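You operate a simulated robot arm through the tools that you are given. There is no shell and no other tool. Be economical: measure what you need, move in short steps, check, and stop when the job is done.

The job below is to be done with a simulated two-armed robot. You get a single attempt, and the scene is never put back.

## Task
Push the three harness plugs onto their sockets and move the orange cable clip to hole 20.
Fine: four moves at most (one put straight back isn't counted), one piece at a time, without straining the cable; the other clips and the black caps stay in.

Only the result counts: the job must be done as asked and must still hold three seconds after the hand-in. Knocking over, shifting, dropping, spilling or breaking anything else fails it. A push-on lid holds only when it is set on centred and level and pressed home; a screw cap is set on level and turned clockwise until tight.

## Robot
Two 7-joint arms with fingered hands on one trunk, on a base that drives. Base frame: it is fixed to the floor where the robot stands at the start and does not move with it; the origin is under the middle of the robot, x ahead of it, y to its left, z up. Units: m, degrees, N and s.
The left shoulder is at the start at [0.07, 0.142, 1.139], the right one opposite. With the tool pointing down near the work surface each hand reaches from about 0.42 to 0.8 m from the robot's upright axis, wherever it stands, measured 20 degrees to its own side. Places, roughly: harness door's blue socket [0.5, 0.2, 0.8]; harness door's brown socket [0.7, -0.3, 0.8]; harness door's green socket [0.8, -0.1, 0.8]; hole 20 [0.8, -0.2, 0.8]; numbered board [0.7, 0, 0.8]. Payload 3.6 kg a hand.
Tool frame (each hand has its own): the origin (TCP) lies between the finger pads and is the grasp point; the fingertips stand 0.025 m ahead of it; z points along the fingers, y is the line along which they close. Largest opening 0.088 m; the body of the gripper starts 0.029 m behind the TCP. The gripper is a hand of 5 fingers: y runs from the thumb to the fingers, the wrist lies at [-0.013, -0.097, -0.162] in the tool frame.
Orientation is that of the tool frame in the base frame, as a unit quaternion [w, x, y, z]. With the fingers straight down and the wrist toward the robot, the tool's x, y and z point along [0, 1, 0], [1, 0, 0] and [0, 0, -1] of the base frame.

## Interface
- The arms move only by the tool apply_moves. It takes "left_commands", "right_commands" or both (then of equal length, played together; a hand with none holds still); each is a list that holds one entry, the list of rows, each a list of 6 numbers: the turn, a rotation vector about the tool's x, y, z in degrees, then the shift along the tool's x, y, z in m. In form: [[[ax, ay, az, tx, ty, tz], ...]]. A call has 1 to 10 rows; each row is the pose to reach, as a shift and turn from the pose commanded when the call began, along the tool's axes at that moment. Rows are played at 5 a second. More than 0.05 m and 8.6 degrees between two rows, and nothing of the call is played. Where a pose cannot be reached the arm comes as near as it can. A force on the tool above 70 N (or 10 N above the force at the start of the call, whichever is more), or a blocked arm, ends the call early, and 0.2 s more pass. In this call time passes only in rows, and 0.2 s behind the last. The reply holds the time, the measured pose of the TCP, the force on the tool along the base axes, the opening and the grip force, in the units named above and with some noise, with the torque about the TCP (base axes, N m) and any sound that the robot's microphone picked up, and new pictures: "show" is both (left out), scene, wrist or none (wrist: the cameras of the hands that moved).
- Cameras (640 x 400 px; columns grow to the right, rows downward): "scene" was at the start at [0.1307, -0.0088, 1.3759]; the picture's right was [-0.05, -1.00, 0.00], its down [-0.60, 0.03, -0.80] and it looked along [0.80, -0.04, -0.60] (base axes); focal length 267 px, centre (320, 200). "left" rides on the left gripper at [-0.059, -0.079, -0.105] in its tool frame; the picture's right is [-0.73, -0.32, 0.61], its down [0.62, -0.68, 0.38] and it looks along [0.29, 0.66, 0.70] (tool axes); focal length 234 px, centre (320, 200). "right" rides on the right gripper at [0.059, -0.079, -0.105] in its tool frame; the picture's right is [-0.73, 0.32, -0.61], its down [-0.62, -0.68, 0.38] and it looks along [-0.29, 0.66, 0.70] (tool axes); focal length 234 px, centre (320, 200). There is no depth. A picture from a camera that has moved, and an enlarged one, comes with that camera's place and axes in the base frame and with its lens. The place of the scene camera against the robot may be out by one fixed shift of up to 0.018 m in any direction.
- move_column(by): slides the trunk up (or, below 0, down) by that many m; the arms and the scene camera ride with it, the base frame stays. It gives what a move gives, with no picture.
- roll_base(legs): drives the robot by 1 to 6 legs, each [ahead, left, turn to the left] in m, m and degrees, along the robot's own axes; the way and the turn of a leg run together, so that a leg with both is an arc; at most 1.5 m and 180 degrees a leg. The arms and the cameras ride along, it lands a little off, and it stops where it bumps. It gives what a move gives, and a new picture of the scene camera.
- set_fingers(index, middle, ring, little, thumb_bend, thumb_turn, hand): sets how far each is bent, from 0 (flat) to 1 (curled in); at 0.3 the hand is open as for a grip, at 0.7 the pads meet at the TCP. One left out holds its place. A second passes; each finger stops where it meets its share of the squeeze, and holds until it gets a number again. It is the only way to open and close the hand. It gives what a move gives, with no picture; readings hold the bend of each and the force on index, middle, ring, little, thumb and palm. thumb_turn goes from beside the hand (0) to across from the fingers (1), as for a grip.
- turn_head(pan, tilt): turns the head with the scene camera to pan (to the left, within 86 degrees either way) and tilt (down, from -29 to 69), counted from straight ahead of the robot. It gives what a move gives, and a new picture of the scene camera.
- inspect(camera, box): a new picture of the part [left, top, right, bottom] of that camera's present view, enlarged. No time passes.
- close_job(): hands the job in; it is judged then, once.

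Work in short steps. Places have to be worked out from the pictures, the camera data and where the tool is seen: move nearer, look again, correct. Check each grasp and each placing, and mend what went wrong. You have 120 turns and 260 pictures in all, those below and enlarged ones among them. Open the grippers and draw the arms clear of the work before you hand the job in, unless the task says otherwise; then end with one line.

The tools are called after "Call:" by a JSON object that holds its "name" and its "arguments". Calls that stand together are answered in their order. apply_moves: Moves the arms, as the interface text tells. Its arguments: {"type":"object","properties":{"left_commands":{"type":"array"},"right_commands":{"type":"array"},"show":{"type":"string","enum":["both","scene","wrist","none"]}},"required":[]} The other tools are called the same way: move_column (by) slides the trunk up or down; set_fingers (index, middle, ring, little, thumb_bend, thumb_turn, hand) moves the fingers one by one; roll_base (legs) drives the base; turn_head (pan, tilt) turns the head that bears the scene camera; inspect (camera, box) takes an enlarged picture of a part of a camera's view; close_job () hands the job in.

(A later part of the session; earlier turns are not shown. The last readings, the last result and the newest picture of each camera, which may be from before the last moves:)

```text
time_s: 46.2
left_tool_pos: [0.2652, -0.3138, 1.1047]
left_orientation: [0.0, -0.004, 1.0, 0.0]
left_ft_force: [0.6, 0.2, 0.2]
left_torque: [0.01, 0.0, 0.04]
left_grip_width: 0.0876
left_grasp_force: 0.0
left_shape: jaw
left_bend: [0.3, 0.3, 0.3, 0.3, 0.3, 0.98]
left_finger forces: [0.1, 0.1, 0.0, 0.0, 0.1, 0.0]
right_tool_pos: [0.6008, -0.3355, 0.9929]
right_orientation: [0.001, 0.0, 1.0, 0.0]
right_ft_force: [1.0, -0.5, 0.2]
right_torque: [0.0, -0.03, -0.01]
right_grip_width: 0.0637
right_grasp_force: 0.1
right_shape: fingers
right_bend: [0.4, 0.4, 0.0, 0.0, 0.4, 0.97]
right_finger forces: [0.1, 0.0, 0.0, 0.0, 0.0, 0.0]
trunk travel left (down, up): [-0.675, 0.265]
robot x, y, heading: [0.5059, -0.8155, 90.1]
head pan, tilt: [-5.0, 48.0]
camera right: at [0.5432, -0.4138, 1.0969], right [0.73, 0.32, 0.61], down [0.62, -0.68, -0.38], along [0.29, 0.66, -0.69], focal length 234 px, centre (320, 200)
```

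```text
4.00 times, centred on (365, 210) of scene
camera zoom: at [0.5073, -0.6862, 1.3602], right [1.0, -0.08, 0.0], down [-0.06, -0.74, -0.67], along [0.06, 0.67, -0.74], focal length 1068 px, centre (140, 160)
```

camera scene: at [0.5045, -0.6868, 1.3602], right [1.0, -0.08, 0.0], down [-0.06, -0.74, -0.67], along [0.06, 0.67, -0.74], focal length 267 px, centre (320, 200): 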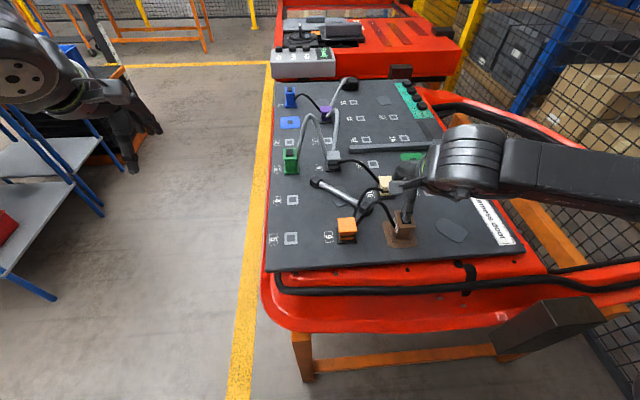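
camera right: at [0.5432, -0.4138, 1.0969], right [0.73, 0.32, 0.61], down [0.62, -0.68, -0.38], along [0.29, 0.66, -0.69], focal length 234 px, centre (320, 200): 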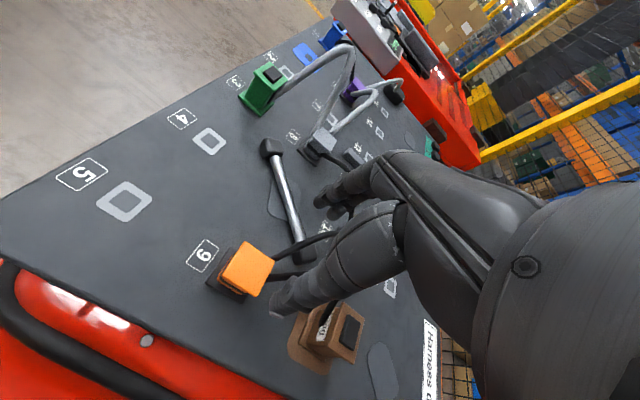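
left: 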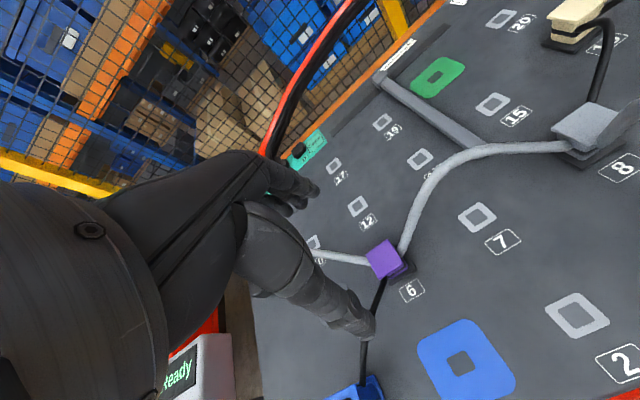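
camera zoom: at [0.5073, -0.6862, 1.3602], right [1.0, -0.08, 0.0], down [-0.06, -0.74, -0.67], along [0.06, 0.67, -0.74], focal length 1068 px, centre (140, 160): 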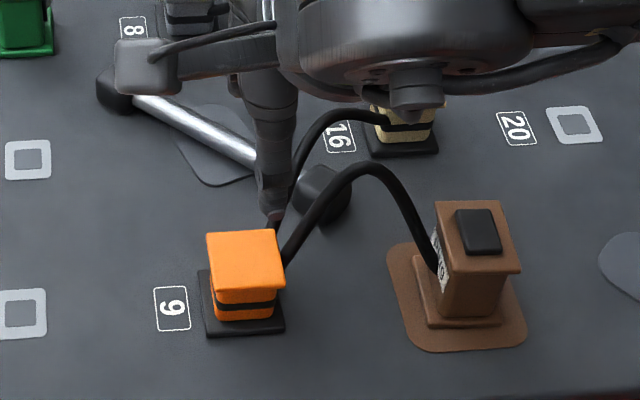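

The clip is at ≈(0.601,-0.334). I descend to it, stopping short once to check the cables against the fingers.

Call:
{"name": "apply_moves", "arguments": {"right_commands": [[[0, 0, 0, 0.005, 0.0015, 0.04], [0, 0, 0, 0.005, 0.0015, 0.08], [0, 0, 0, 0.005, 0.0015, 0.1]]], "show": "wrist"}}

Call:
{"name": "inspect", "arguments": {"camera": "right", "box": [180, 130, 450, 380]}}

Call:
{"name": "inspect", "arguments": {"camera": "scene", "box": [300, 160, 430, 260]}}

```text
time_s: 47.0
left_tool_pos: [0.2653, -0.3146, 1.1039]
left_orientation: [0.0, -0.002, 1.0, 0.0]
left_ft_force: [-0.3, 0.0, 1.2]
left_torque: [0.04, -0.01, -0.02]
left_grip_width: 0.0876
left_grasp_force: 0.1
left_shape: jaw
left_bend: [0.3, 0.3, 0.3, 0.3, 0.3, 0.98]
left_finger forces: [0.1, 0.0, 0.0, 0.0, 0.1, 0.1]
right_tool_pos: [0.5954, -0.3355, 0.8921]
right_orientation: [-0.001, 0.0, 1.0, 0.001]
right_ft_force: [0.9, 0.4, -0.7]
right_torque: [-0.02, 0.0, -0.01]
right_grip_width: 0.0638
right_grasp_force: 0.0
right_shape: fingers
right_bend: [0.4, 0.4, 0.0, 0.0, 0.4, 0.97]
right_finger forces: [0.1, 0.0, 0.0, 0.0, 0.0, 0.0]
trunk travel left (down, up): [-0.675, 0.265]
robot x, y, heading: [0.5075, -0.8149, 90.4]
head pan, tilt: [-5.0, 48.0]
camera right: at [0.5384, -0.4121, 0.9968], right [0.73, 0.32, 0.61], down [0.62, -0.68, -0.38], along [0.29, 0.66, -0.69], focal length 234 px, centre (320, 200)
```

right: 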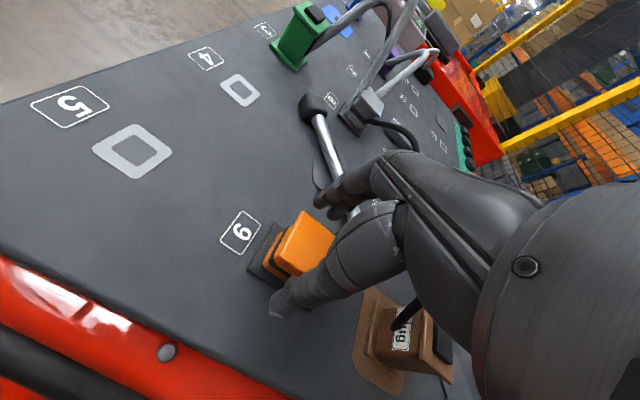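

```text
1.60 times, centred on (315, 255) of right
camera zoom: at [0.5384, -0.4121, 0.9968], right [0.73, 0.32, 0.61], down [0.62, -0.68, -0.38], along [0.29, 0.66, -0.69], focal length 375 px, centre (328, 112)
```

zoom: 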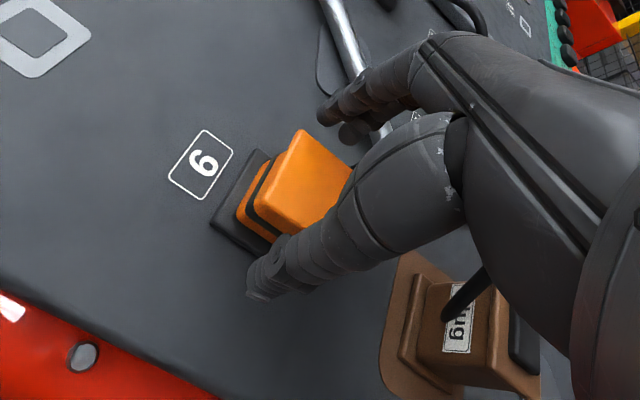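

```text
4.00 times, centred on (365, 210) of scene
camera zoom: at [0.5067, -0.6862, 1.3602], right [1.0, -0.08, 0.0], down [-0.06, -0.74, -0.67], along [0.06, 0.67, -0.74], focal length 1068 px, centre (140, 160)
```

zoom: 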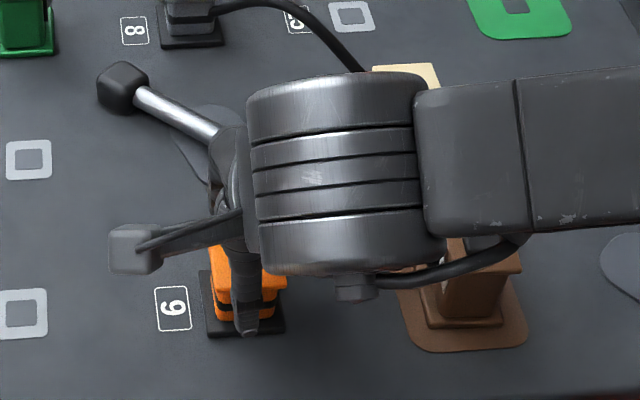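

Clear so far. I finish the descent to z≈0.864 and grip.

Call:
{"name": "apply_moves", "arguments": {"right_commands": [[[0, 0, 0, 0, 0.001, 0.014], [0, 0, 0, 0, 0.001, 0.028]]], "show": "none"}}

Call:
{"name": "set_fingers", "arguments": {"hand": "right", "index": 0.75, "middle": 0.75, "thumb_bend": 0.75}}

Call:
{"name": "inspect", "arguments": {"camera": "right", "box": [180, 130, 450, 380]}}

```text
time_s: 47.6
left_tool_pos: [0.2637, -0.314, 1.1031]
left_orientation: [0.0, -0.003, 1.0, 0.001]
left_ft_force: [0.0, 0.7, -0.3]
left_torque: [-0.02, -0.02, -0.01]
left_grip_width: 0.0876
left_grasp_force: 0.0
left_shape: jaw
left_bend: [0.3, 0.3, 0.3, 0.3, 0.3, 0.98]
left_finger forces: [0.0, 0.0, 0.0, 0.0, 0.1, 0.1]
right_tool_pos: [0.5972, -0.333, 0.863]
right_orientation: [0.0, 0.0, 1.0, 0.001]
right_ft_force: [-0.3, -0.2, 0.2]
right_torque: [-0.02, 0.01, 0.02]
right_grip_width: 0.0636
right_grasp_force: 0.0
right_shape: fingers
right_bend: [0.4, 0.4, 0.0, 0.0, 0.4, 0.97]
right_finger forces: [0.0, 0.1, 0.1, 0.0, 0.0, 0.0]
trunk travel left (down, up): [-0.675, 0.265]
robot x, y, heading: [0.5064, -0.8109, 90.1]
head pan, tilt: [-5.0, 48.0]
```

```text
time_s: 48.6
left_tool_pos: [0.2654, -0.3136, 1.1043]
left_orientation: [0.0, -0.002, 1.0, -0.001]
left_ft_force: [-0.1, 0.3, 1.0]
left_torque: [0.0, 0.0, 0.01]
left_grip_width: 0.0878
left_grasp_force: 0.1
left_shape: jaw
left_bend: [0.3, 0.3, 0.3, 0.3, 0.3, 0.98]
left_finger forces: [0.0, 0.0, 0.0, 0.0, 0.0, 0.1]
right_tool_pos: [0.5963, -0.3317, 0.863]
right_orientation: [0.0, 0.0, 1.0, 0.001]
right_ft_force: [1.2, 6.6, 0.8]
right_torque: [0.29, -0.09, 0.1]
right_grip_width: 0.0265
right_grasp_force: 17.6
right_shape: fingers
right_bend: [0.55, 0.58, 0.0, 0.0, 0.61, 0.97]
right_finger forces: [11.6, 9.2, 0.0, 0.0, 13.8, 0.0]
trunk travel left (down, up): [-0.675, 0.265]
robot x, y, heading: [0.5046, -0.8146, 90.6]
head pan, tilt: [-5.0, 48.0]
```

```text
1.60 times, centred on (315, 255) of right
camera zoom: at [0.5385, -0.4103, 0.9683], right [0.73, 0.32, 0.61], down [0.62, -0.68, -0.38], along [0.29, 0.66, -0.69], focal length 375 px, centre (328, 112)
```

zoom: 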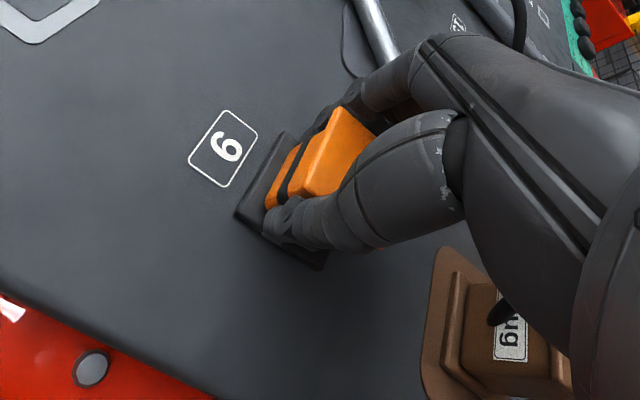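

Gripped at the 26 mm waist. I lift straight up.

Call:
{"name": "apply_moves", "arguments": {"right_commands": [[[0, 0, 0, 0, 0, -0.005], [0, 0, 0, 0, 0, -0.01], [0, 0, 0, 0, 0, -0.016], [0, 0, 0, 0, 0, -0.024], [0, 0, 0, 0, 0, -0.04], [0, 0, 0, 0, 0, -0.06]]]}}

Call:
{"name": "inspect", "arguments": {"camera": "scene", "box": [300, 130, 460, 260]}}

Call:
{"name": "inspect", "arguments": {"camera": "right", "box": [180, 130, 450, 380]}}

```text
time_s: 50.0
left_tool_pos: [0.2648, -0.3135, 1.1043]
left_orientation: [0.0, -0.003, 1.0, 0.0]
left_ft_force: [-0.9, 0.2, 0.2]
left_torque: [-0.03, -0.01, 0.03]
left_grip_width: 0.0877
left_grasp_force: 0.1
left_shape: jaw
left_bend: [0.3, 0.3, 0.3, 0.3, 0.3, 0.98]
left_finger forces: [0.0, 0.1, 0.0, 0.0, 0.0, 0.0]
right_tool_pos: [0.5946, -0.3321, 0.9241]
right_orientation: [0.0, 0.0, 1.0, 0.0]
right_ft_force: [-0.3, 0.0, -0.4]
right_torque: [0.0, 0.01, -0.04]
right_grip_width: 0.0264
right_grasp_force: 16.3
right_shape: fingers
right_bend: [0.55, 0.6, 0.0, 0.0, 0.61, 0.95]
right_finger forces: [9.7, 6.2, 0.0, 0.0, 15.9, 0.1]
trunk travel left (down, up): [-0.675, 0.265]
robot x, y, heading: [0.5049, -0.8091, 90.3]
head pan, tilt: [-5.0, 48.0]
camera scene: at [0.5066, -0.6863, 1.3602], right [1.0, -0.08, 0.0], down [-0.06, -0.74, -0.67], along [0.06, 0.67, -0.74], focal length 267 px, centre (320, 200)
camera right: at [0.5375, -0.4111, 1.0288], right [0.73, 0.32, 0.61], down [0.62, -0.68, -0.38], along [0.29, 0.66, -0.69], focal length 234 px, centre (320, 200)
```

scene: 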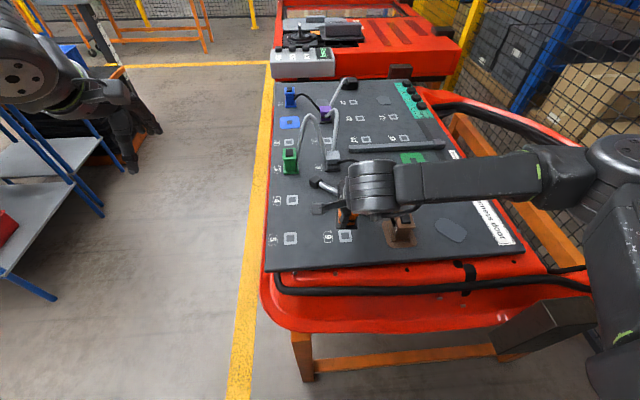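
right: 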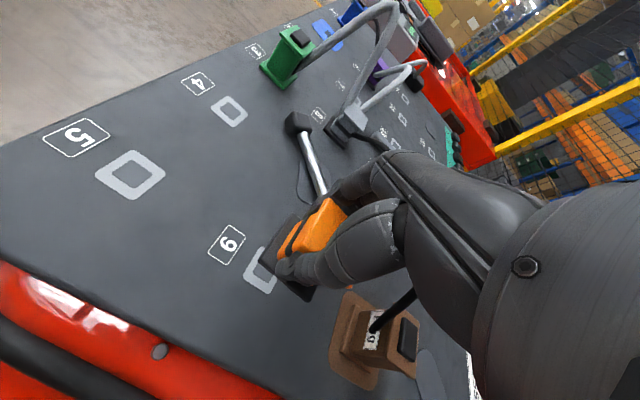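

```text
3.08 times, centred on (380, 195) of scene
camera zoom: at [0.5066, -0.6863, 1.3602], right [1.0, -0.08, 0.0], down [-0.06, -0.74, -0.67], along [0.06, 0.67, -0.74], focal length 822 px, centre (135, 215)
```

zoom: 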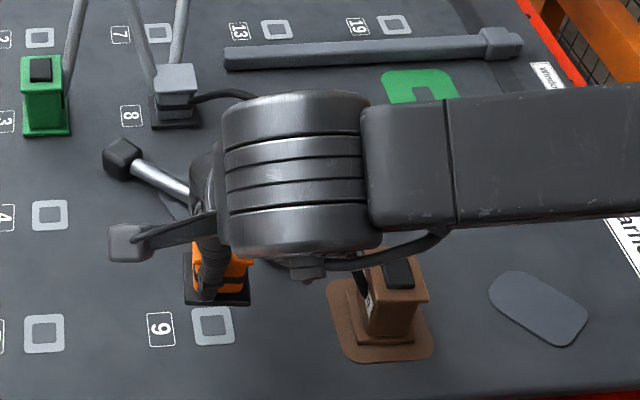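

```text
1.60 times, centred on (315, 255) of right
camera zoom: at [0.5375, -0.4111, 1.0288], right [0.73, 0.32, 0.61], down [0.62, -0.68, -0.38], along [0.29, 0.66, -0.69], focal length 375 px, centre (328, 112)
```

zoom: 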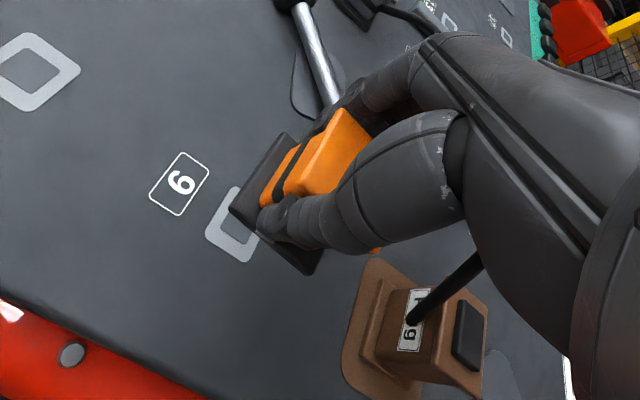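

Clip is out cleanly with its base. The holes form a 0.12 m grid, so hole 20 is hole 9 + (0.24, 0.12); I carry the clip there keeping it low enough to spare the cable.

Call:
{"name": "apply_moves", "arguments": {"right_commands": [[[0, 0, 0, -0.02, 0.012, -0.02], [0, 0, 0, -0.06, 0.03, -0.022], [0, 0, 0, -0.1, 0.05, -0.022], [0, 0, 0, -0.14, 0.07, -0.022], [0, 0, 0, -0.18, 0.09, -0.022], [0, 0, 0, -0.21, 0.105, -0.01], [0, 0, 0, -0.24, 0.12, 0]]]}}

Call:
{"name": "inspect", "arguments": {"camera": "scene", "box": [340, 120, 500, 250]}}

Call:
{"name": "inspect", "arguments": {"camera": "right", "box": [150, 130, 420, 380]}}

```text
time_s: 51.6
left_tool_pos: [0.266, -0.3137, 1.1049]
left_orientation: [0.0, -0.003, 1.0, 0.0]
left_ft_force: [0.3, 0.0, 0.8]
left_torque: [-0.01, -0.01, -0.02]
left_grip_width: 0.0876
left_grasp_force: 0.1
left_shape: jaw
left_bend: [0.3, 0.3, 0.3, 0.3, 0.3, 0.98]
left_finger forces: [0.1, 0.0, 0.0, 0.0, 0.0, 0.0]
right_tool_pos: [0.8374, -0.2123, 0.9228]
right_orientation: [0.0, 0.0, 1.0, 0.001]
right_ft_force: [1.4, -0.6, -0.7]
right_torque: [0.01, 0.01, 0.02]
right_grip_width: 0.0262
right_grasp_force: 15.8
right_shape: fingers
right_bend: [0.55, 0.61, 0.0, 0.0, 0.61, 0.95]
right_finger forces: [9.7, 6.3, 0.0, 0.0, 15.8, 0.0]
trunk travel left (down, up): [-0.675, 0.265]
robot x, y, heading: [0.5098, -0.8083, 90.5]
head pan, tilt: [-5.0, 48.0]
camera scene: at [0.5077, -0.6858, 1.3601], right [1.0, -0.08, 0.0], down [-0.06, -0.74, -0.67], along [0.05, 0.67, -0.74], focal length 267 px, centre (320, 200)
camera right: at [0.7792, -0.2909, 1.0283], right [0.73, 0.32, 0.61], down [0.62, -0.68, -0.38], along [0.29, 0.66, -0.69], focal length 234 px, centre (320, 200)
```

scene: 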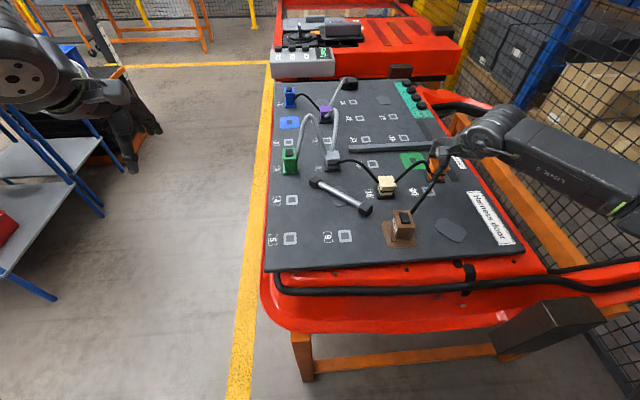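
right: 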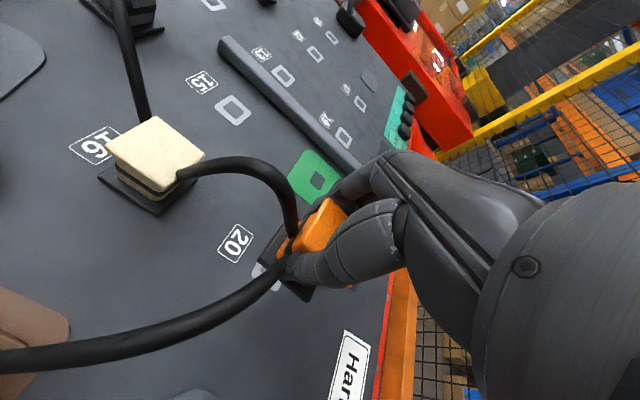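

```text
3.08 times, centred on (420, 185) of scene
camera zoom: at [0.5077, -0.6858, 1.3601], right [1.0, -0.08, 0.0], down [-0.06, -0.74, -0.67], along [0.05, 0.67, -0.74], focal length 822 px, centre (12, 246)
```

zoom: 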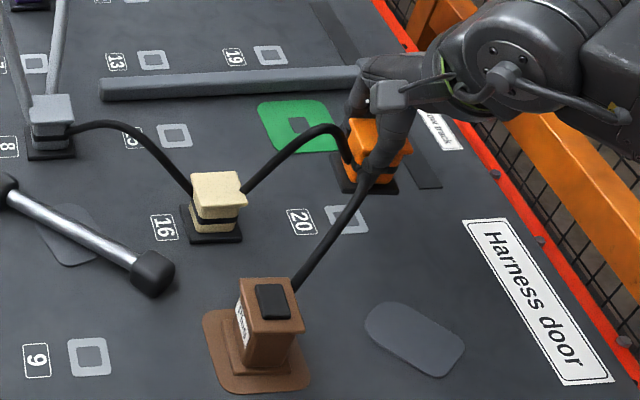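

```text
1.60 times, centred on (285, 255) of right
camera zoom: at [0.7792, -0.2909, 1.0283], right [0.73, 0.32, 0.61], down [0.62, -0.68, -0.38], along [0.29, 0.66, -0.69], focal length 375 px, centre (376, 112)
```

zoom: 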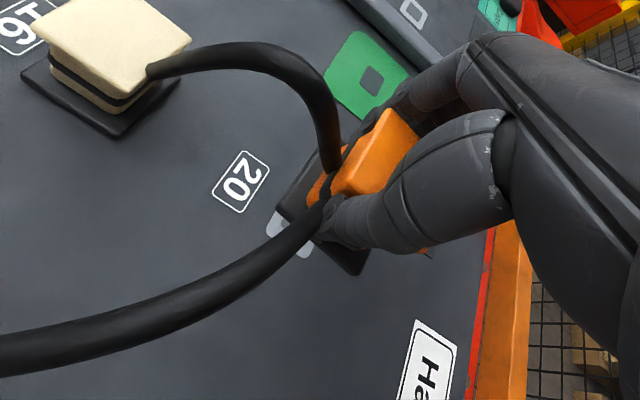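

Compared with the same view over hole 9, the hand is about (5, 4) mm short. I correct and lower partway, then compare again.

Call:
{"name": "apply_moves", "arguments": {"right_commands": [[[0, 0, 0, -0.005, 0.004, 0.01], [0, 0, 0, -0.005, 0.004, 0.025], [0, 0, 0, -0.005, 0.004, 0.036]]], "show": "none"}}

Call:
{"name": "inspect", "arguments": {"camera": "scene", "box": [380, 130, 480, 220]}}

Call:
{"name": "inspect", "arguments": {"camera": "right", "box": [180, 170, 380, 340]}}

```text
time_s: 52.4
left_tool_pos: [0.2651, -0.3143, 1.1045]
left_orientation: [0.0, -0.002, 1.0, 0.0]
left_ft_force: [0.3, 0.0, 0.5]
left_torque: [0.01, 0.01, 0.0]
left_grip_width: 0.0878
left_grasp_force: 0.0
left_shape: jaw
left_bend: [0.3, 0.3, 0.3, 0.3, 0.3, 0.98]
left_finger forces: [0.1, 0.0, 0.1, 0.1, 0.0, 0.0]
right_tool_pos: [0.84, -0.2083, 0.8881]
right_orientation: [0.0, 0.0, 1.0, 0.001]
right_ft_force: [0.1, -0.4, -1.3]
right_torque: [-0.06, 0.01, -0.03]
right_grip_width: 0.026
right_grasp_force: 15.7
right_shape: fingers
right_bend: [0.55, 0.61, 0.0, 0.0, 0.61, 0.95]
right_finger forces: [9.8, 6.1, 0.0, 0.0, 15.8, 0.1]
trunk travel left (down, up): [-0.675, 0.265]
robot x, y, heading: [0.5052, -0.8162, 90.5]
head pan, tilt: [-5.0, 48.0]
```

```text
4.44 times, centred on (430, 175) of scene
camera zoom: at [0.5068, -0.6861, 1.3602], right [1.0, -0.08, 0.0], down [-0.06, -0.74, -0.67], along [0.06, 0.67, -0.74], focal length 1186 px, centre (-169, 311)
```

zoom: 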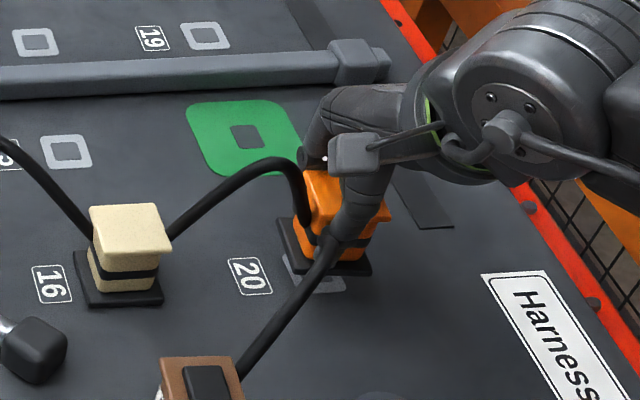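

```text
2.35 times, centred on (280, 255) of right
camera zoom: at [0.783, -0.2869, 0.9924], right [0.73, 0.32, 0.61], down [0.62, -0.68, -0.38], along [0.29, 0.66, -0.69], focal length 551 px, centre (414, 71)
```

zoom: 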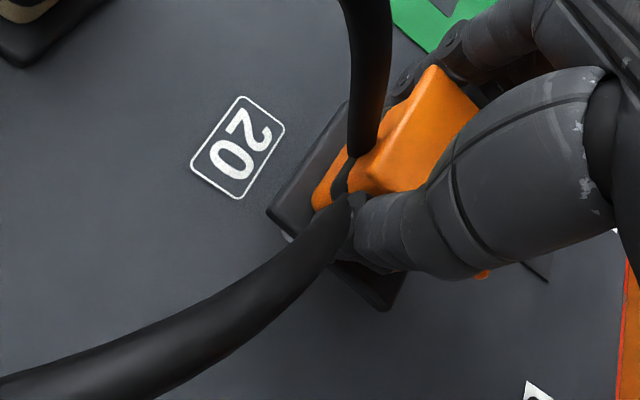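

Using the number label as reference (its place relative to the hand when seated at 9), the remaining error is about (2, 1) mm. I correct and lower to contact.

Call:
{"name": "apply_moves", "arguments": {"right_commands": [[[0, 0, 0, -0.002, 0.001, 0.006], [0, 0, 0, -0.002, 0.001, 0.012], [0, 0, 0, -0.002, 0.001, 0.016], [0, 0, 0, -0.002, 0.001, 0.02]]], "show": "none"}}

Call:
{"name": "inspect", "arguments": {"camera": "right", "box": [180, 170, 380, 340]}}

```text
time_s: 53.4
left_tool_pos: [0.2643, -0.3155, 1.105]
left_orientation: [0.001, -0.003, 1.0, 0.0]
left_ft_force: [0.2, 0.5, -1.0]
left_torque: [-0.01, -0.01, -0.04]
left_grip_width: 0.0877
left_grasp_force: 0.1
left_shape: jaw
left_bend: [0.3, 0.3, 0.3, 0.3, 0.3, 0.98]
left_finger forces: [0.0, 0.1, 0.0, 0.0, 0.0, 0.1]
right_tool_pos: [0.8413, -0.2092, 0.8696]
right_orientation: [0.0, 0.0, 1.0, 0.002]
right_ft_force: [-0.1, 1.1, 7.4]
right_torque: [0.14, -0.03, 0.0]
right_grip_width: 0.026
right_grasp_force: 16.6
right_shape: fingers
right_bend: [0.55, 0.61, 0.0, 0.0, 0.61, 0.95]
right_finger forces: [10.2, 7.4, 0.0, 0.0, 15.9, 0.1]
trunk travel left (down, up): [-0.675, 0.265]
robot x, y, heading: [0.5038, -0.8106, 90.2]
head pan, tilt: [-5.0, 48.0]
```

```text
2.35 times, centred on (280, 255) of right
camera zoom: at [0.7844, -0.2866, 0.974], right [0.73, 0.32, 0.61], down [0.62, -0.68, -0.39], along [0.29, 0.66, -0.69], focal length 551 px, centre (414, 71)
```

zoom: 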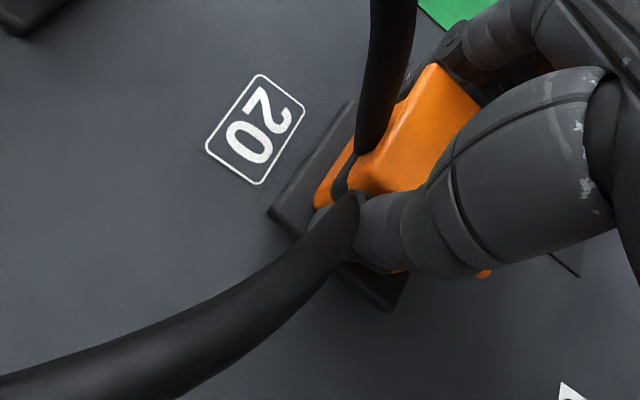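

Label alignment now matches within half a millimetre; contact 7 N at 0.8696. I press it in.

Call:
{"name": "apply_moves", "arguments": {"right_commands": [[[0, 0, 0, 0, 0, 0.003], [0, 0, 0, 0, 0, 0.006], [0, 0, 0, 0, 0, 0.008]]], "show": "none"}}

Call:
{"name": "inspect", "arguments": {"camera": "right", "box": [180, 170, 380, 340]}}

```text
time_s: 54.2
left_tool_pos: [0.2629, -0.319, 1.1054]
left_orientation: [0.002, -0.002, 1.0, 0.001]
left_ft_force: [0.5, 0.5, 0.0]
left_torque: [-0.02, 0.0, -0.01]
left_grip_width: 0.0878
left_grasp_force: 0.0
left_shape: jaw
left_bend: [0.3, 0.3, 0.3, 0.3, 0.3, 0.98]
left_finger forces: [0.0, 0.0, 0.0, 0.1, 0.0, 0.0]
right_tool_pos: [0.84, -0.2097, 0.8661]
right_orientation: [0.0, -0.001, 1.0, 0.007]
right_ft_force: [5.2, 10.4, 41.3]
right_torque: [0.59, -0.18, -0.02]
right_grip_width: 0.0263
right_grasp_force: 26.1
right_shape: fingers
right_bend: [0.55, 0.58, 0.0, 0.0, 0.62, 0.95]
right_finger forces: [13.0, 25.3, 0.0, 0.0, 14.9, 0.0]
trunk travel left (down, up): [-0.675, 0.265]
robot x, y, heading: [0.5052, -0.8119, 90.2]
head pan, tilt: [-5.0, 48.0]
```

```text
2.35 times, centred on (280, 255) of right
camera zoom: at [0.7829, -0.2885, 0.9704], right [0.72, 0.31, 0.61], down [0.62, -0.68, -0.39], along [0.29, 0.67, -0.69], focal length 551 px, centre (414, 71)
```

zoom: 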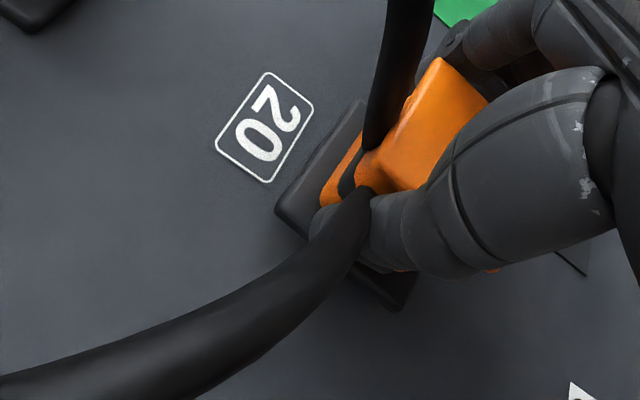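

Force rose without travel, so the peg is likely on the rim. I look closely from both cameras.

Call:
{"name": "inspect", "arguments": {"camera": "scene", "box": [370, 150, 450, 210]}}

Call:
{"name": "inspect", "arguments": {"camera": "right", "box": [210, 190, 310, 280]}}

```text
6.67 times, centred on (410, 180) of scene
camera zoom: at [0.5038, -0.6913, 1.3612], right [1.0, -0.08, 0.0], down [-0.06, -0.74, -0.67], along [0.06, 0.67, -0.74], focal length 1780 px, centre (-280, 333)
```

zoom: 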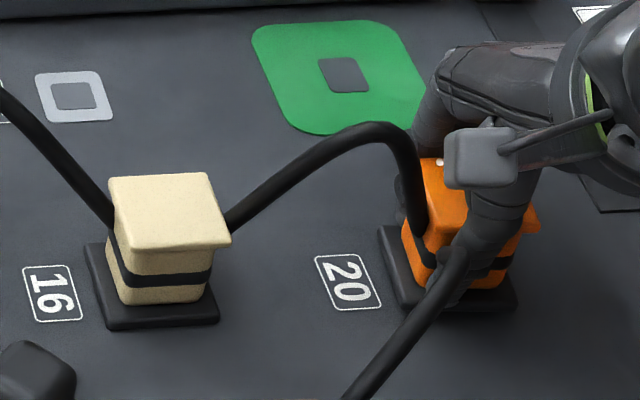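

```text
4.44 times, centred on (260, 235) of right
camera zoom: at [0.7829, -0.2885, 0.9704], right [0.72, 0.31, 0.61], down [0.62, -0.68, -0.39], along [0.29, 0.67, -0.69], focal length 1041 px, centre (587, 44)
```

zoom: 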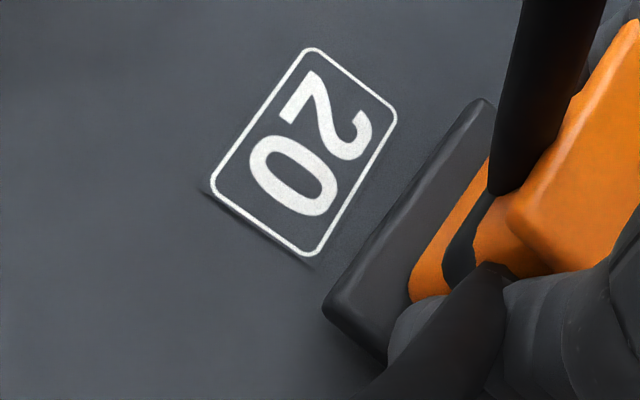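

Evidence says the base plate is still about 5 mm up. I raise the clip 35 mm and re-measure the ring of hole 20 against the hand.

Call:
{"name": "apply_moves", "arguments": {"right_commands": [[[0, 0, 0, 0, 0, -0.02], [0, 0, 0, 0, 0, -0.05], [0, 0, 0, 0, 0, -0.065]]], "show": "none"}}

Call:
{"name": "inspect", "arguments": {"camera": "right", "box": [200, 180, 340, 300]}}

Call:
{"name": "inspect", "arguments": {"camera": "scene", "box": [370, 140, 460, 210]}}

```text
time_s: 55.0
left_tool_pos: [0.2652, -0.3143, 1.1036]
left_orientation: [0.0, -0.003, 1.0, 0.001]
left_ft_force: [-0.3, 0.2, 0.5]
left_torque: [0.02, -0.01, -0.02]
left_grip_width: 0.0877
left_grasp_force: 0.1
left_shape: jaw
left_bend: [0.3, 0.3, 0.3, 0.3, 0.3, 0.98]
left_finger forces: [0.0, 0.0, 0.1, 0.1, 0.0, 0.0]
right_tool_pos: [0.8424, -0.2078, 0.9237]
right_orientation: [0.0, 0.0, 1.0, 0.0]
right_ft_force: [0.7, -0.6, 0.0]
right_torque: [0.0, 0.0, 0.06]
right_grip_width: 0.0262
right_grasp_force: 15.8
right_shape: fingers
right_bend: [0.56, 0.61, 0.0, 0.0, 0.61, 0.95]
right_finger forces: [9.9, 6.2, 0.0, 0.0, 16.1, 0.1]
trunk travel left (down, up): [-0.675, 0.265]
robot x, y, heading: [0.5064, -0.8129, 90.4]
head pan, tilt: [-5.0, 48.0]
```

```text
3.33 times, centred on (270, 240) of right
camera zoom: at [0.7847, -0.2855, 1.0286], right [0.73, 0.32, 0.61], down [0.62, -0.68, -0.38], along [0.29, 0.66, -0.7], focal length 781 px, centre (487, 67)
```

zoom: 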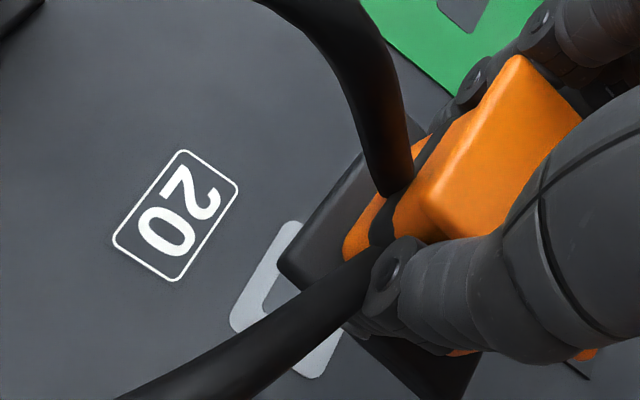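

```text
5.71 times, centred on (415, 175) of scene
camera zoom: at [0.5069, -0.6858, 1.36], right [1.0, -0.08, 0.0], down [-0.06, -0.74, -0.67], along [0.06, 0.67, -0.74], focal length 1526 px, centre (-223, 343)
```

zoom: 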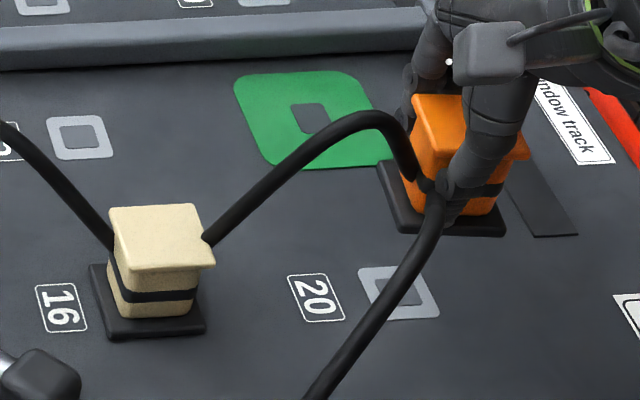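

Hand-to-ring relation matches hole 9's, so the clip must have shifted in the grip when it came free. I look at the whole base plate in the hand view.

Call:
{"name": "inspect", "arguments": {"camera": "right", "box": [230, 190, 370, 310]}}

```text
3.33 times, centred on (300, 250) of right
camera zoom: at [0.7847, -0.2855, 1.0286], right [0.73, 0.32, 0.61], down [0.62, -0.68, -0.38], along [0.29, 0.66, -0.7], focal length 781 px, centre (387, 33)
```

zoom: 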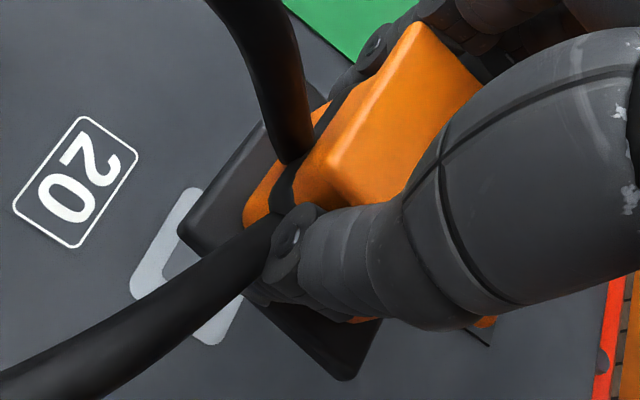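

The clip seems turned a few degrees clockwise and ~3 mm toward -y within the grip. I counter with +4.5° yaw and a (2, 3.5) mm shift, then lower again.

Call:
{"name": "apply_moves", "arguments": {"right_commands": [[[0, 0, -4.5, -0.002, 0.0035, 0], [0, 0, -4.5, -0.002, 0.0035, 0.02], [0, 0, -4.5, -0.002, 0.0035, 0.04], [0, 0, -4.5, -0.002, 0.0035, 0.05]]], "show": "none"}}

Call:
{"name": "inspect", "arguments": {"camera": "scene", "box": [370, 150, 450, 210]}}

Call:
{"name": "inspect", "arguments": {"camera": "right", "box": [210, 190, 350, 310]}}

```text
time_s: 56.0
left_tool_pos: [0.2649, -0.3145, 1.1048]
left_orientation: [0.0, -0.003, 1.0, 0.0]
left_ft_force: [0.1, 0.1, -0.5]
left_torque: [0.0, -0.06, 0.01]
left_grip_width: 0.0878
left_grasp_force: 0.1
left_shape: jaw
left_bend: [0.3, 0.3, 0.3, 0.3, 0.3, 0.98]
left_finger forces: [0.0, 0.0, 0.1, 0.0, 0.0, 0.0]
right_tool_pos: [0.8444, -0.2043, 0.8736]
right_orientation: [0.001, -0.039, 0.999, 0.002]
right_ft_force: [0.3, -0.3, -1.1]
right_torque: [0.0, 0.02, 0.01]
right_grip_width: 0.0265
right_grasp_force: 16.0
right_shape: fingers
right_bend: [0.56, 0.61, 0.0, 0.0, 0.61, 0.95]
right_finger forces: [9.9, 6.1, 0.0, 0.0, 16.0, 0.1]
trunk travel left (down, up): [-0.675, 0.265]
robot x, y, heading: [0.505, -0.8115, 89.9]
head pan, tilt: [-5.0, 48.0]
```

```text
6.67 times, centred on (410, 180) of scene
camera zoom: at [0.5069, -0.6861, 1.3602], right [1.0, -0.08, 0.0], down [-0.06, -0.74, -0.67], along [0.06, 0.67, -0.74], focal length 1780 px, centre (-280, 333)
```

zoom: 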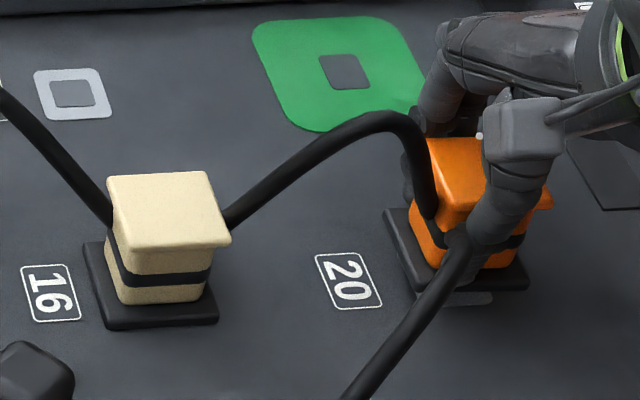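

```text
3.33 times, centred on (280, 250) of right
camera zoom: at [0.793, -0.2863, 0.9792], right [0.7, 0.38, 0.61], down [0.68, -0.63, -0.38], along [0.24, 0.68, -0.69], focal length 781 px, centre (453, 33)
```

zoom: 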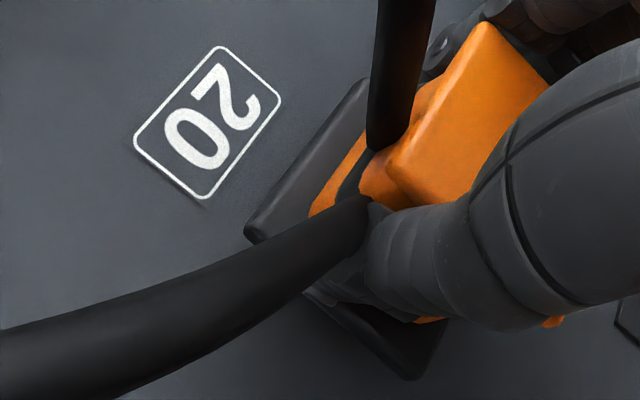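

The scene view (compared with seated clip 16) now shows alignment within about 1 mm and square. I lower and press.

Call:
{"name": "apply_moves", "arguments": {"right_commands": [[[0, 0, 0, -0.0005, -0.001, 0.004], [0, 0, 0, -0.0005, -0.001, 0.008], [0, 0, 0, -0.0005, -0.001, 0.011], [0, 0, 0, -0.0005, -0.001, 0.013]]], "show": "none"}}

```text
time_s: 57.0
left_tool_pos: [0.2646, -0.3148, 1.1049]
left_orientation: [0.0, -0.004, 1.0, 0.001]
left_ft_force: [0.6, 0.1, -0.4]
left_torque: [0.0, -0.02, 0.01]
left_grip_width: 0.0877
left_grasp_force: 0.0
left_shape: jaw
left_bend: [0.3, 0.3, 0.3, 0.3, 0.3, 0.98]
left_finger forces: [0.0, 0.1, 0.0, 0.0, 0.0, 0.0]
right_tool_pos: [0.8449, -0.2032, 0.8629]
right_orientation: [0.001, -0.039, 0.999, 0.001]
right_ft_force: [-0.2, 6.2, 5.0]
right_torque: [0.28, -0.04, 0.01]
right_grip_width: 0.0262
right_grasp_force: 17.9
right_shape: fingers
right_bend: [0.55, 0.61, 0.0, 0.0, 0.62, 0.95]
right_finger forces: [11.4, 10.1, 0.1, 0.0, 13.7, 0.0]
trunk travel left (down, up): [-0.675, 0.265]
robot x, y, heading: [0.5069, -0.8135, 90.4]
head pan, tilt: [-5.0, 48.0]
```

It dropped in (z 0.863 at 5 N). I press it home.

Call:
{"name": "apply_moves", "arguments": {"right_commands": [[[0, 0, 0, 0, 0, 0.003], [0, 0, 0, 0, 0, 0.006], [0, 0, 0, 0, 0, 0.009], [0, 0, 0, 0, 0, 0.01]]], "show": "none"}}

Call:
{"name": "inspect", "arguments": {"camera": "scene", "box": [370, 150, 450, 210]}}

```text
time_s: 58.0
left_tool_pos: [0.2615, -0.3173, 1.1067]
left_orientation: [0.003, -0.003, 1.0, 0.002]
left_ft_force: [-0.2, -0.1, 0.2]
left_torque: [0.01, -0.02, 0.01]
left_grip_width: 0.0877
left_grasp_force: 0.1
left_shape: jaw
left_bend: [0.3, 0.3, 0.3, 0.3, 0.3, 0.98]
left_finger forces: [0.0, 0.1, 0.0, 0.0, 0.0, 0.0]
right_tool_pos: [0.8448, -0.2065, 0.8595]
right_orientation: [0.001, -0.038, 0.999, 0.008]
right_ft_force: [8.3, 15.1, 47.8]
right_torque: [0.89, -0.17, -0.08]
right_grip_width: 0.0261
right_grasp_force: 31.1
right_shape: fingers
right_bend: [0.54, 0.56, 0.0, 0.0, 0.63, 0.96]
right_finger forces: [18.9, 30.5, 0.1, 0.0, 13.3, 0.1]
trunk travel left (down, up): [-0.675, 0.265]
robot x, y, heading: [0.5105, -0.8075, 90.2]
head pan, tilt: [-5.0, 48.0]
```

```text
6.67 times, centred on (410, 180) of scene
camera zoom: at [0.5039, -0.6915, 1.3612], right [1.0, -0.08, 0.0], down [-0.06, -0.74, -0.67], along [0.06, 0.67, -0.74], focal length 1780 px, centre (-280, 333)
```

zoom: 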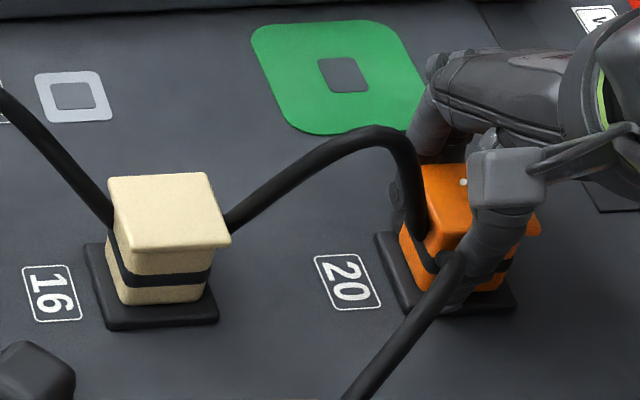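

Base-to-label offset now matches clip 16 – seated. I unload, open and rise.

Call:
{"name": "apply_moves", "arguments": {"right_commands": [[[0, 0, 0, 0, 0, -0.005], [0, 0, 0, 0, 0, -0.01]]], "show": "none"}}

Call:
{"name": "set_fingers", "arguments": {"hand": "right", "index": 0.4, "middle": 0.4, "thumb_bend": 0.4}}

Call:
{"name": "apply_moves", "arguments": {"right_commands": [[[0, 0, 0, 0, 0, -0.02], [0, 0, 0, 0, 0, -0.05], [0, 0, 0, 0, 0, -0.09], [0, 0, 2, 0, 0, -0.13], [0, 0, 4.5, 0, 0, -0.16]]], "show": "scene"}}

Call:
{"name": "inspect", "arguments": {"camera": "scene", "box": [350, 140, 450, 250]}}

```text
time_s: 58.6
left_tool_pos: [0.264, -0.3156, 1.1046]
left_orientation: [0.0, -0.003, 1.0, 0.0]
left_ft_force: [-0.2, 0.8, 0.8]
left_torque: [0.01, 0.03, 0.02]
left_grip_width: 0.0875
left_grasp_force: 0.0
left_shape: jaw
left_bend: [0.3, 0.3, 0.3, 0.3, 0.3, 0.98]
left_finger forces: [0.1, 0.0, 0.1, 0.0, 0.0, 0.0]
right_tool_pos: [0.8439, -0.2058, 0.8608]
right_orientation: [0.0, -0.039, 0.999, 0.0]
right_ft_force: [4.1, 10.9, 16.7]
right_torque: [0.57, -0.16, -0.1]
right_grip_width: 0.0261
right_grasp_force: 23.1
right_shape: fingers
right_bend: [0.53, 0.57, 0.0, 0.0, 0.63, 0.96]
right_finger forces: [13.4, 19.7, 0.1, 0.1, 12.6, 0.1]
trunk travel left (down, up): [-0.675, 0.265]
robot x, y, heading: [0.5061, -0.8108, 90.4]
head pan, tilt: [-5.0, 48.0]
```

```text
time_s: 59.6
left_tool_pos: [0.2641, -0.3151, 1.104]
left_orientation: [0.0, -0.003, 1.0, 0.0]
left_ft_force: [0.8, 0.6, -0.8]
left_torque: [0.0, -0.02, 0.0]
left_grip_width: 0.0878
left_grasp_force: 0.1
left_shape: jaw
left_bend: [0.3, 0.3, 0.3, 0.3, 0.3, 0.98]
left_finger forces: [0.1, 0.0, 0.0, 0.0, 0.1, 0.0]
right_tool_pos: [0.8442, -0.2047, 0.8623]
right_orientation: [0.0, -0.039, 0.999, 0.001]
right_ft_force: [0.9, 0.4, 0.7]
right_torque: [0.0, -0.02, 0.0]
right_grip_width: 0.0629
right_grasp_force: 0.1
right_shape: fingers
right_bend: [0.4, 0.4, 0.0, 0.0, 0.4, 0.97]
right_finger forces: [0.1, 0.0, 0.1, 0.0, 0.0, 0.1]
trunk travel left (down, up): [-0.675, 0.265]
robot x, y, heading: [0.5039, -0.8092, 90.3]
head pan, tilt: [-5.0, 48.0]
```

```text
time_s: 60.8
left_tool_pos: [0.2652, -0.3148, 1.1039]
left_orientation: [-0.001, -0.003, 1.0, 0.0]
left_ft_force: [-0.1, 0.3, -0.2]
left_torque: [0.01, -0.01, -0.01]
left_grip_width: 0.0877
left_grasp_force: 0.2
left_shape: jaw
left_bend: [0.3, 0.3, 0.3, 0.3, 0.3, 0.98]
left_finger forces: [0.0, 0.1, 0.0, 0.1, 0.1, 0.0]
right_tool_pos: [0.8431, -0.2064, 1.0219]
right_orientation: [0.001, -0.001, 1.0, 0.0]
right_ft_force: [-0.4, 0.6, 0.4]
right_torque: [-0.02, 0.0, 0.02]
right_grip_width: 0.0633
right_grasp_force: 0.2
right_shape: fingers
right_bend: [0.4, 0.4, 0.0, 0.0, 0.4, 0.97]
right_finger forces: [0.0, 0.0, 0.1, 0.0, 0.0, 0.0]
trunk travel left (down, up): [-0.675, 0.265]
robot x, y, heading: [0.5051, -0.8099, 90.2]
head pan, tilt: [-5.0, 48.0]
camera scene: at [0.5064, -0.6863, 1.3602], right [1.0, -0.08, 0.0], down [-0.06, -0.74, -0.67], along [0.06, 0.67, -0.74], focal length 267 px, centre (320, 200)
```

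scene: 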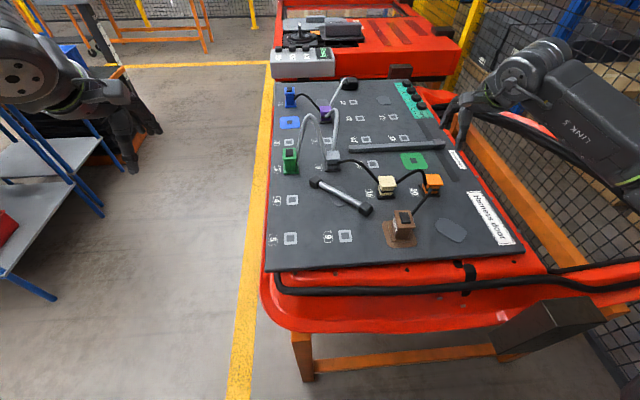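

```text
3.64 times, centred on (400, 195) of scene
camera zoom: at [0.5064, -0.6863, 1.3602], right [1.0, -0.08, 0.0], down [-0.06, -0.74, -0.67], along [0.06, 0.67, -0.74], focal length 971 px, centre (29, 218)
```

zoom: 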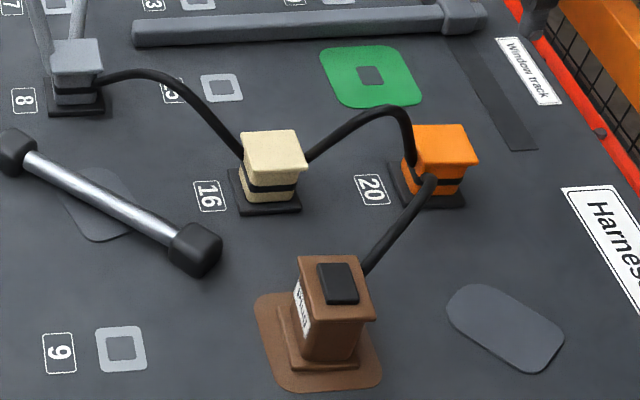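

Both placed well. For the green plug its tall cable arch is on the +x side where the little-finger side of my hand is, so I'll tilt the hand 45° to come in from the -x side. I move there high up while tilting.

Call:
{"name": "apply_moves", "arguments": {"right_commands": [[[0, -5, 0, 0.02, 0.01, -0.03], [0, -10, 0, 0.055, 0.025, -0.06], [0, -15, 0, 0.1, 0.04, -0.08], [0, -20, 0, 0.145, 0.055, -0.09], [0, -25, 0, 0.19, 0.07, -0.1], [0, -30, 0, 0.235, 0.085, -0.1], [0, -35, 0, 0.28, 0.1, -0.1], [0, -40, 0, 0.325, 0.11, -0.1], [0, -45, 0, 0.37, 0.12, -0.1], [0, -45, 0, 0.41, 0.12, -0.1]]]}}

```text
refused: row 3 steps farther than a row can; nothing moved
```

Respacing row 3 onward.

Call:
{"name": "apply_moves", "arguments": {"right_commands": [[[0, -5, 0, 0.02, 0.01, -0.03], [0, -10, 0, 0.055, 0.025, -0.06], [0, -15, 0, 0.097, 0.037, -0.075], [0, -20, 0, 0.14, 0.05, -0.09], [0, -25, 0, 0.185, 0.065, -0.1], [0, -30, 0, 0.23, 0.08, -0.1], [0, -35, 0, 0.275, 0.095, -0.1], [0, -40, 0, 0.32, 0.107, -0.1], [0, -45, 0, 0.365, 0.12, -0.1], [0, -45, 0, 0.41, 0.12, -0.1]]]}}

```text
time_s: 63.0
left_tool_pos: [0.2646, -0.3142, 1.1049]
left_orientation: [0.0, -0.002, 1.0, 0.0]
left_ft_force: [-0.1, -0.3, -0.2]
left_torque: [0.03, 0.01, 0.01]
left_grip_width: 0.0875
left_grasp_force: 0.2
left_shape: jaw
left_bend: [0.3, 0.3, 0.3, 0.3, 0.3, 0.98]
left_finger forces: [0.1, 0.0, 0.0, 0.0, 0.0, 0.0]
right_tool_pos: [0.5609, -0.111, 1.113]
right_orientation: [0.383, -0.001, 0.924, 0.001]
right_ft_force: [-0.3, -0.2, -0.4]
right_torque: [0.02, -0.03, -0.01]
right_grip_width: 0.0632
right_grasp_force: 0.1
right_shape: fingers
right_bend: [0.4, 0.4, 0.0, 0.0, 0.4, 0.98]
right_finger forces: [0.0, 0.1, 0.0, 0.0, 0.0, 0.0]
right hand out of reach, approached as far as the arm can: row 8, 9, 10
trunk travel left (down, up): [-0.675, 0.265]
robot x, y, heading: [0.5066, -0.8091, 90.2]
head pan, tilt: [-5.0, 48.0]
camera scene: at [0.5061, -0.6859, 1.3601], right [1.0, -0.08, 0.0], down [-0.06, -0.74, -0.67], along [0.06, 0.67, -0.74], focal length 267 px, centre (320, 200)
camera right: at [0.4454, -0.1886, 1.1462], right [0.08, 0.32, 0.94], down [0.71, -0.68, 0.17], along [0.7, 0.66, -0.28], focal length 234 px, centre (320, 200)
```

scene: 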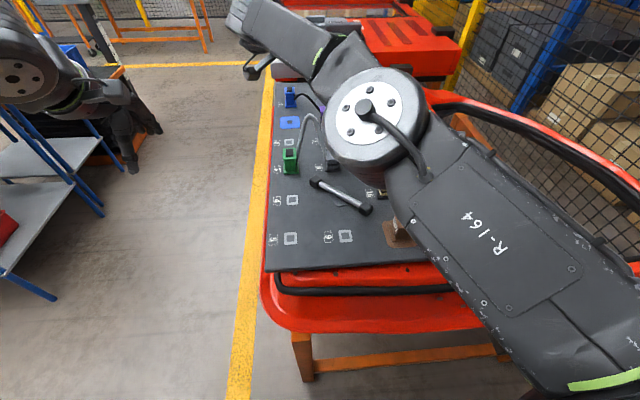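
right: 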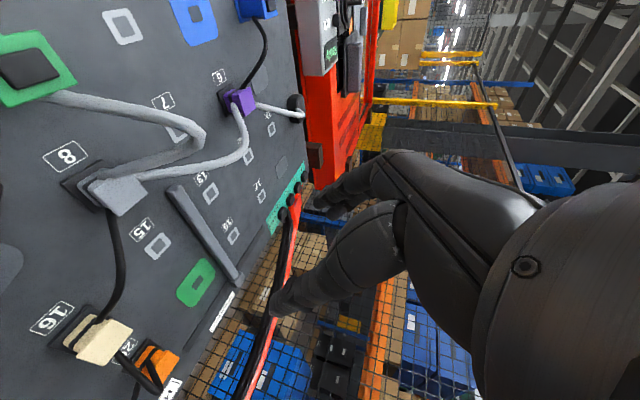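

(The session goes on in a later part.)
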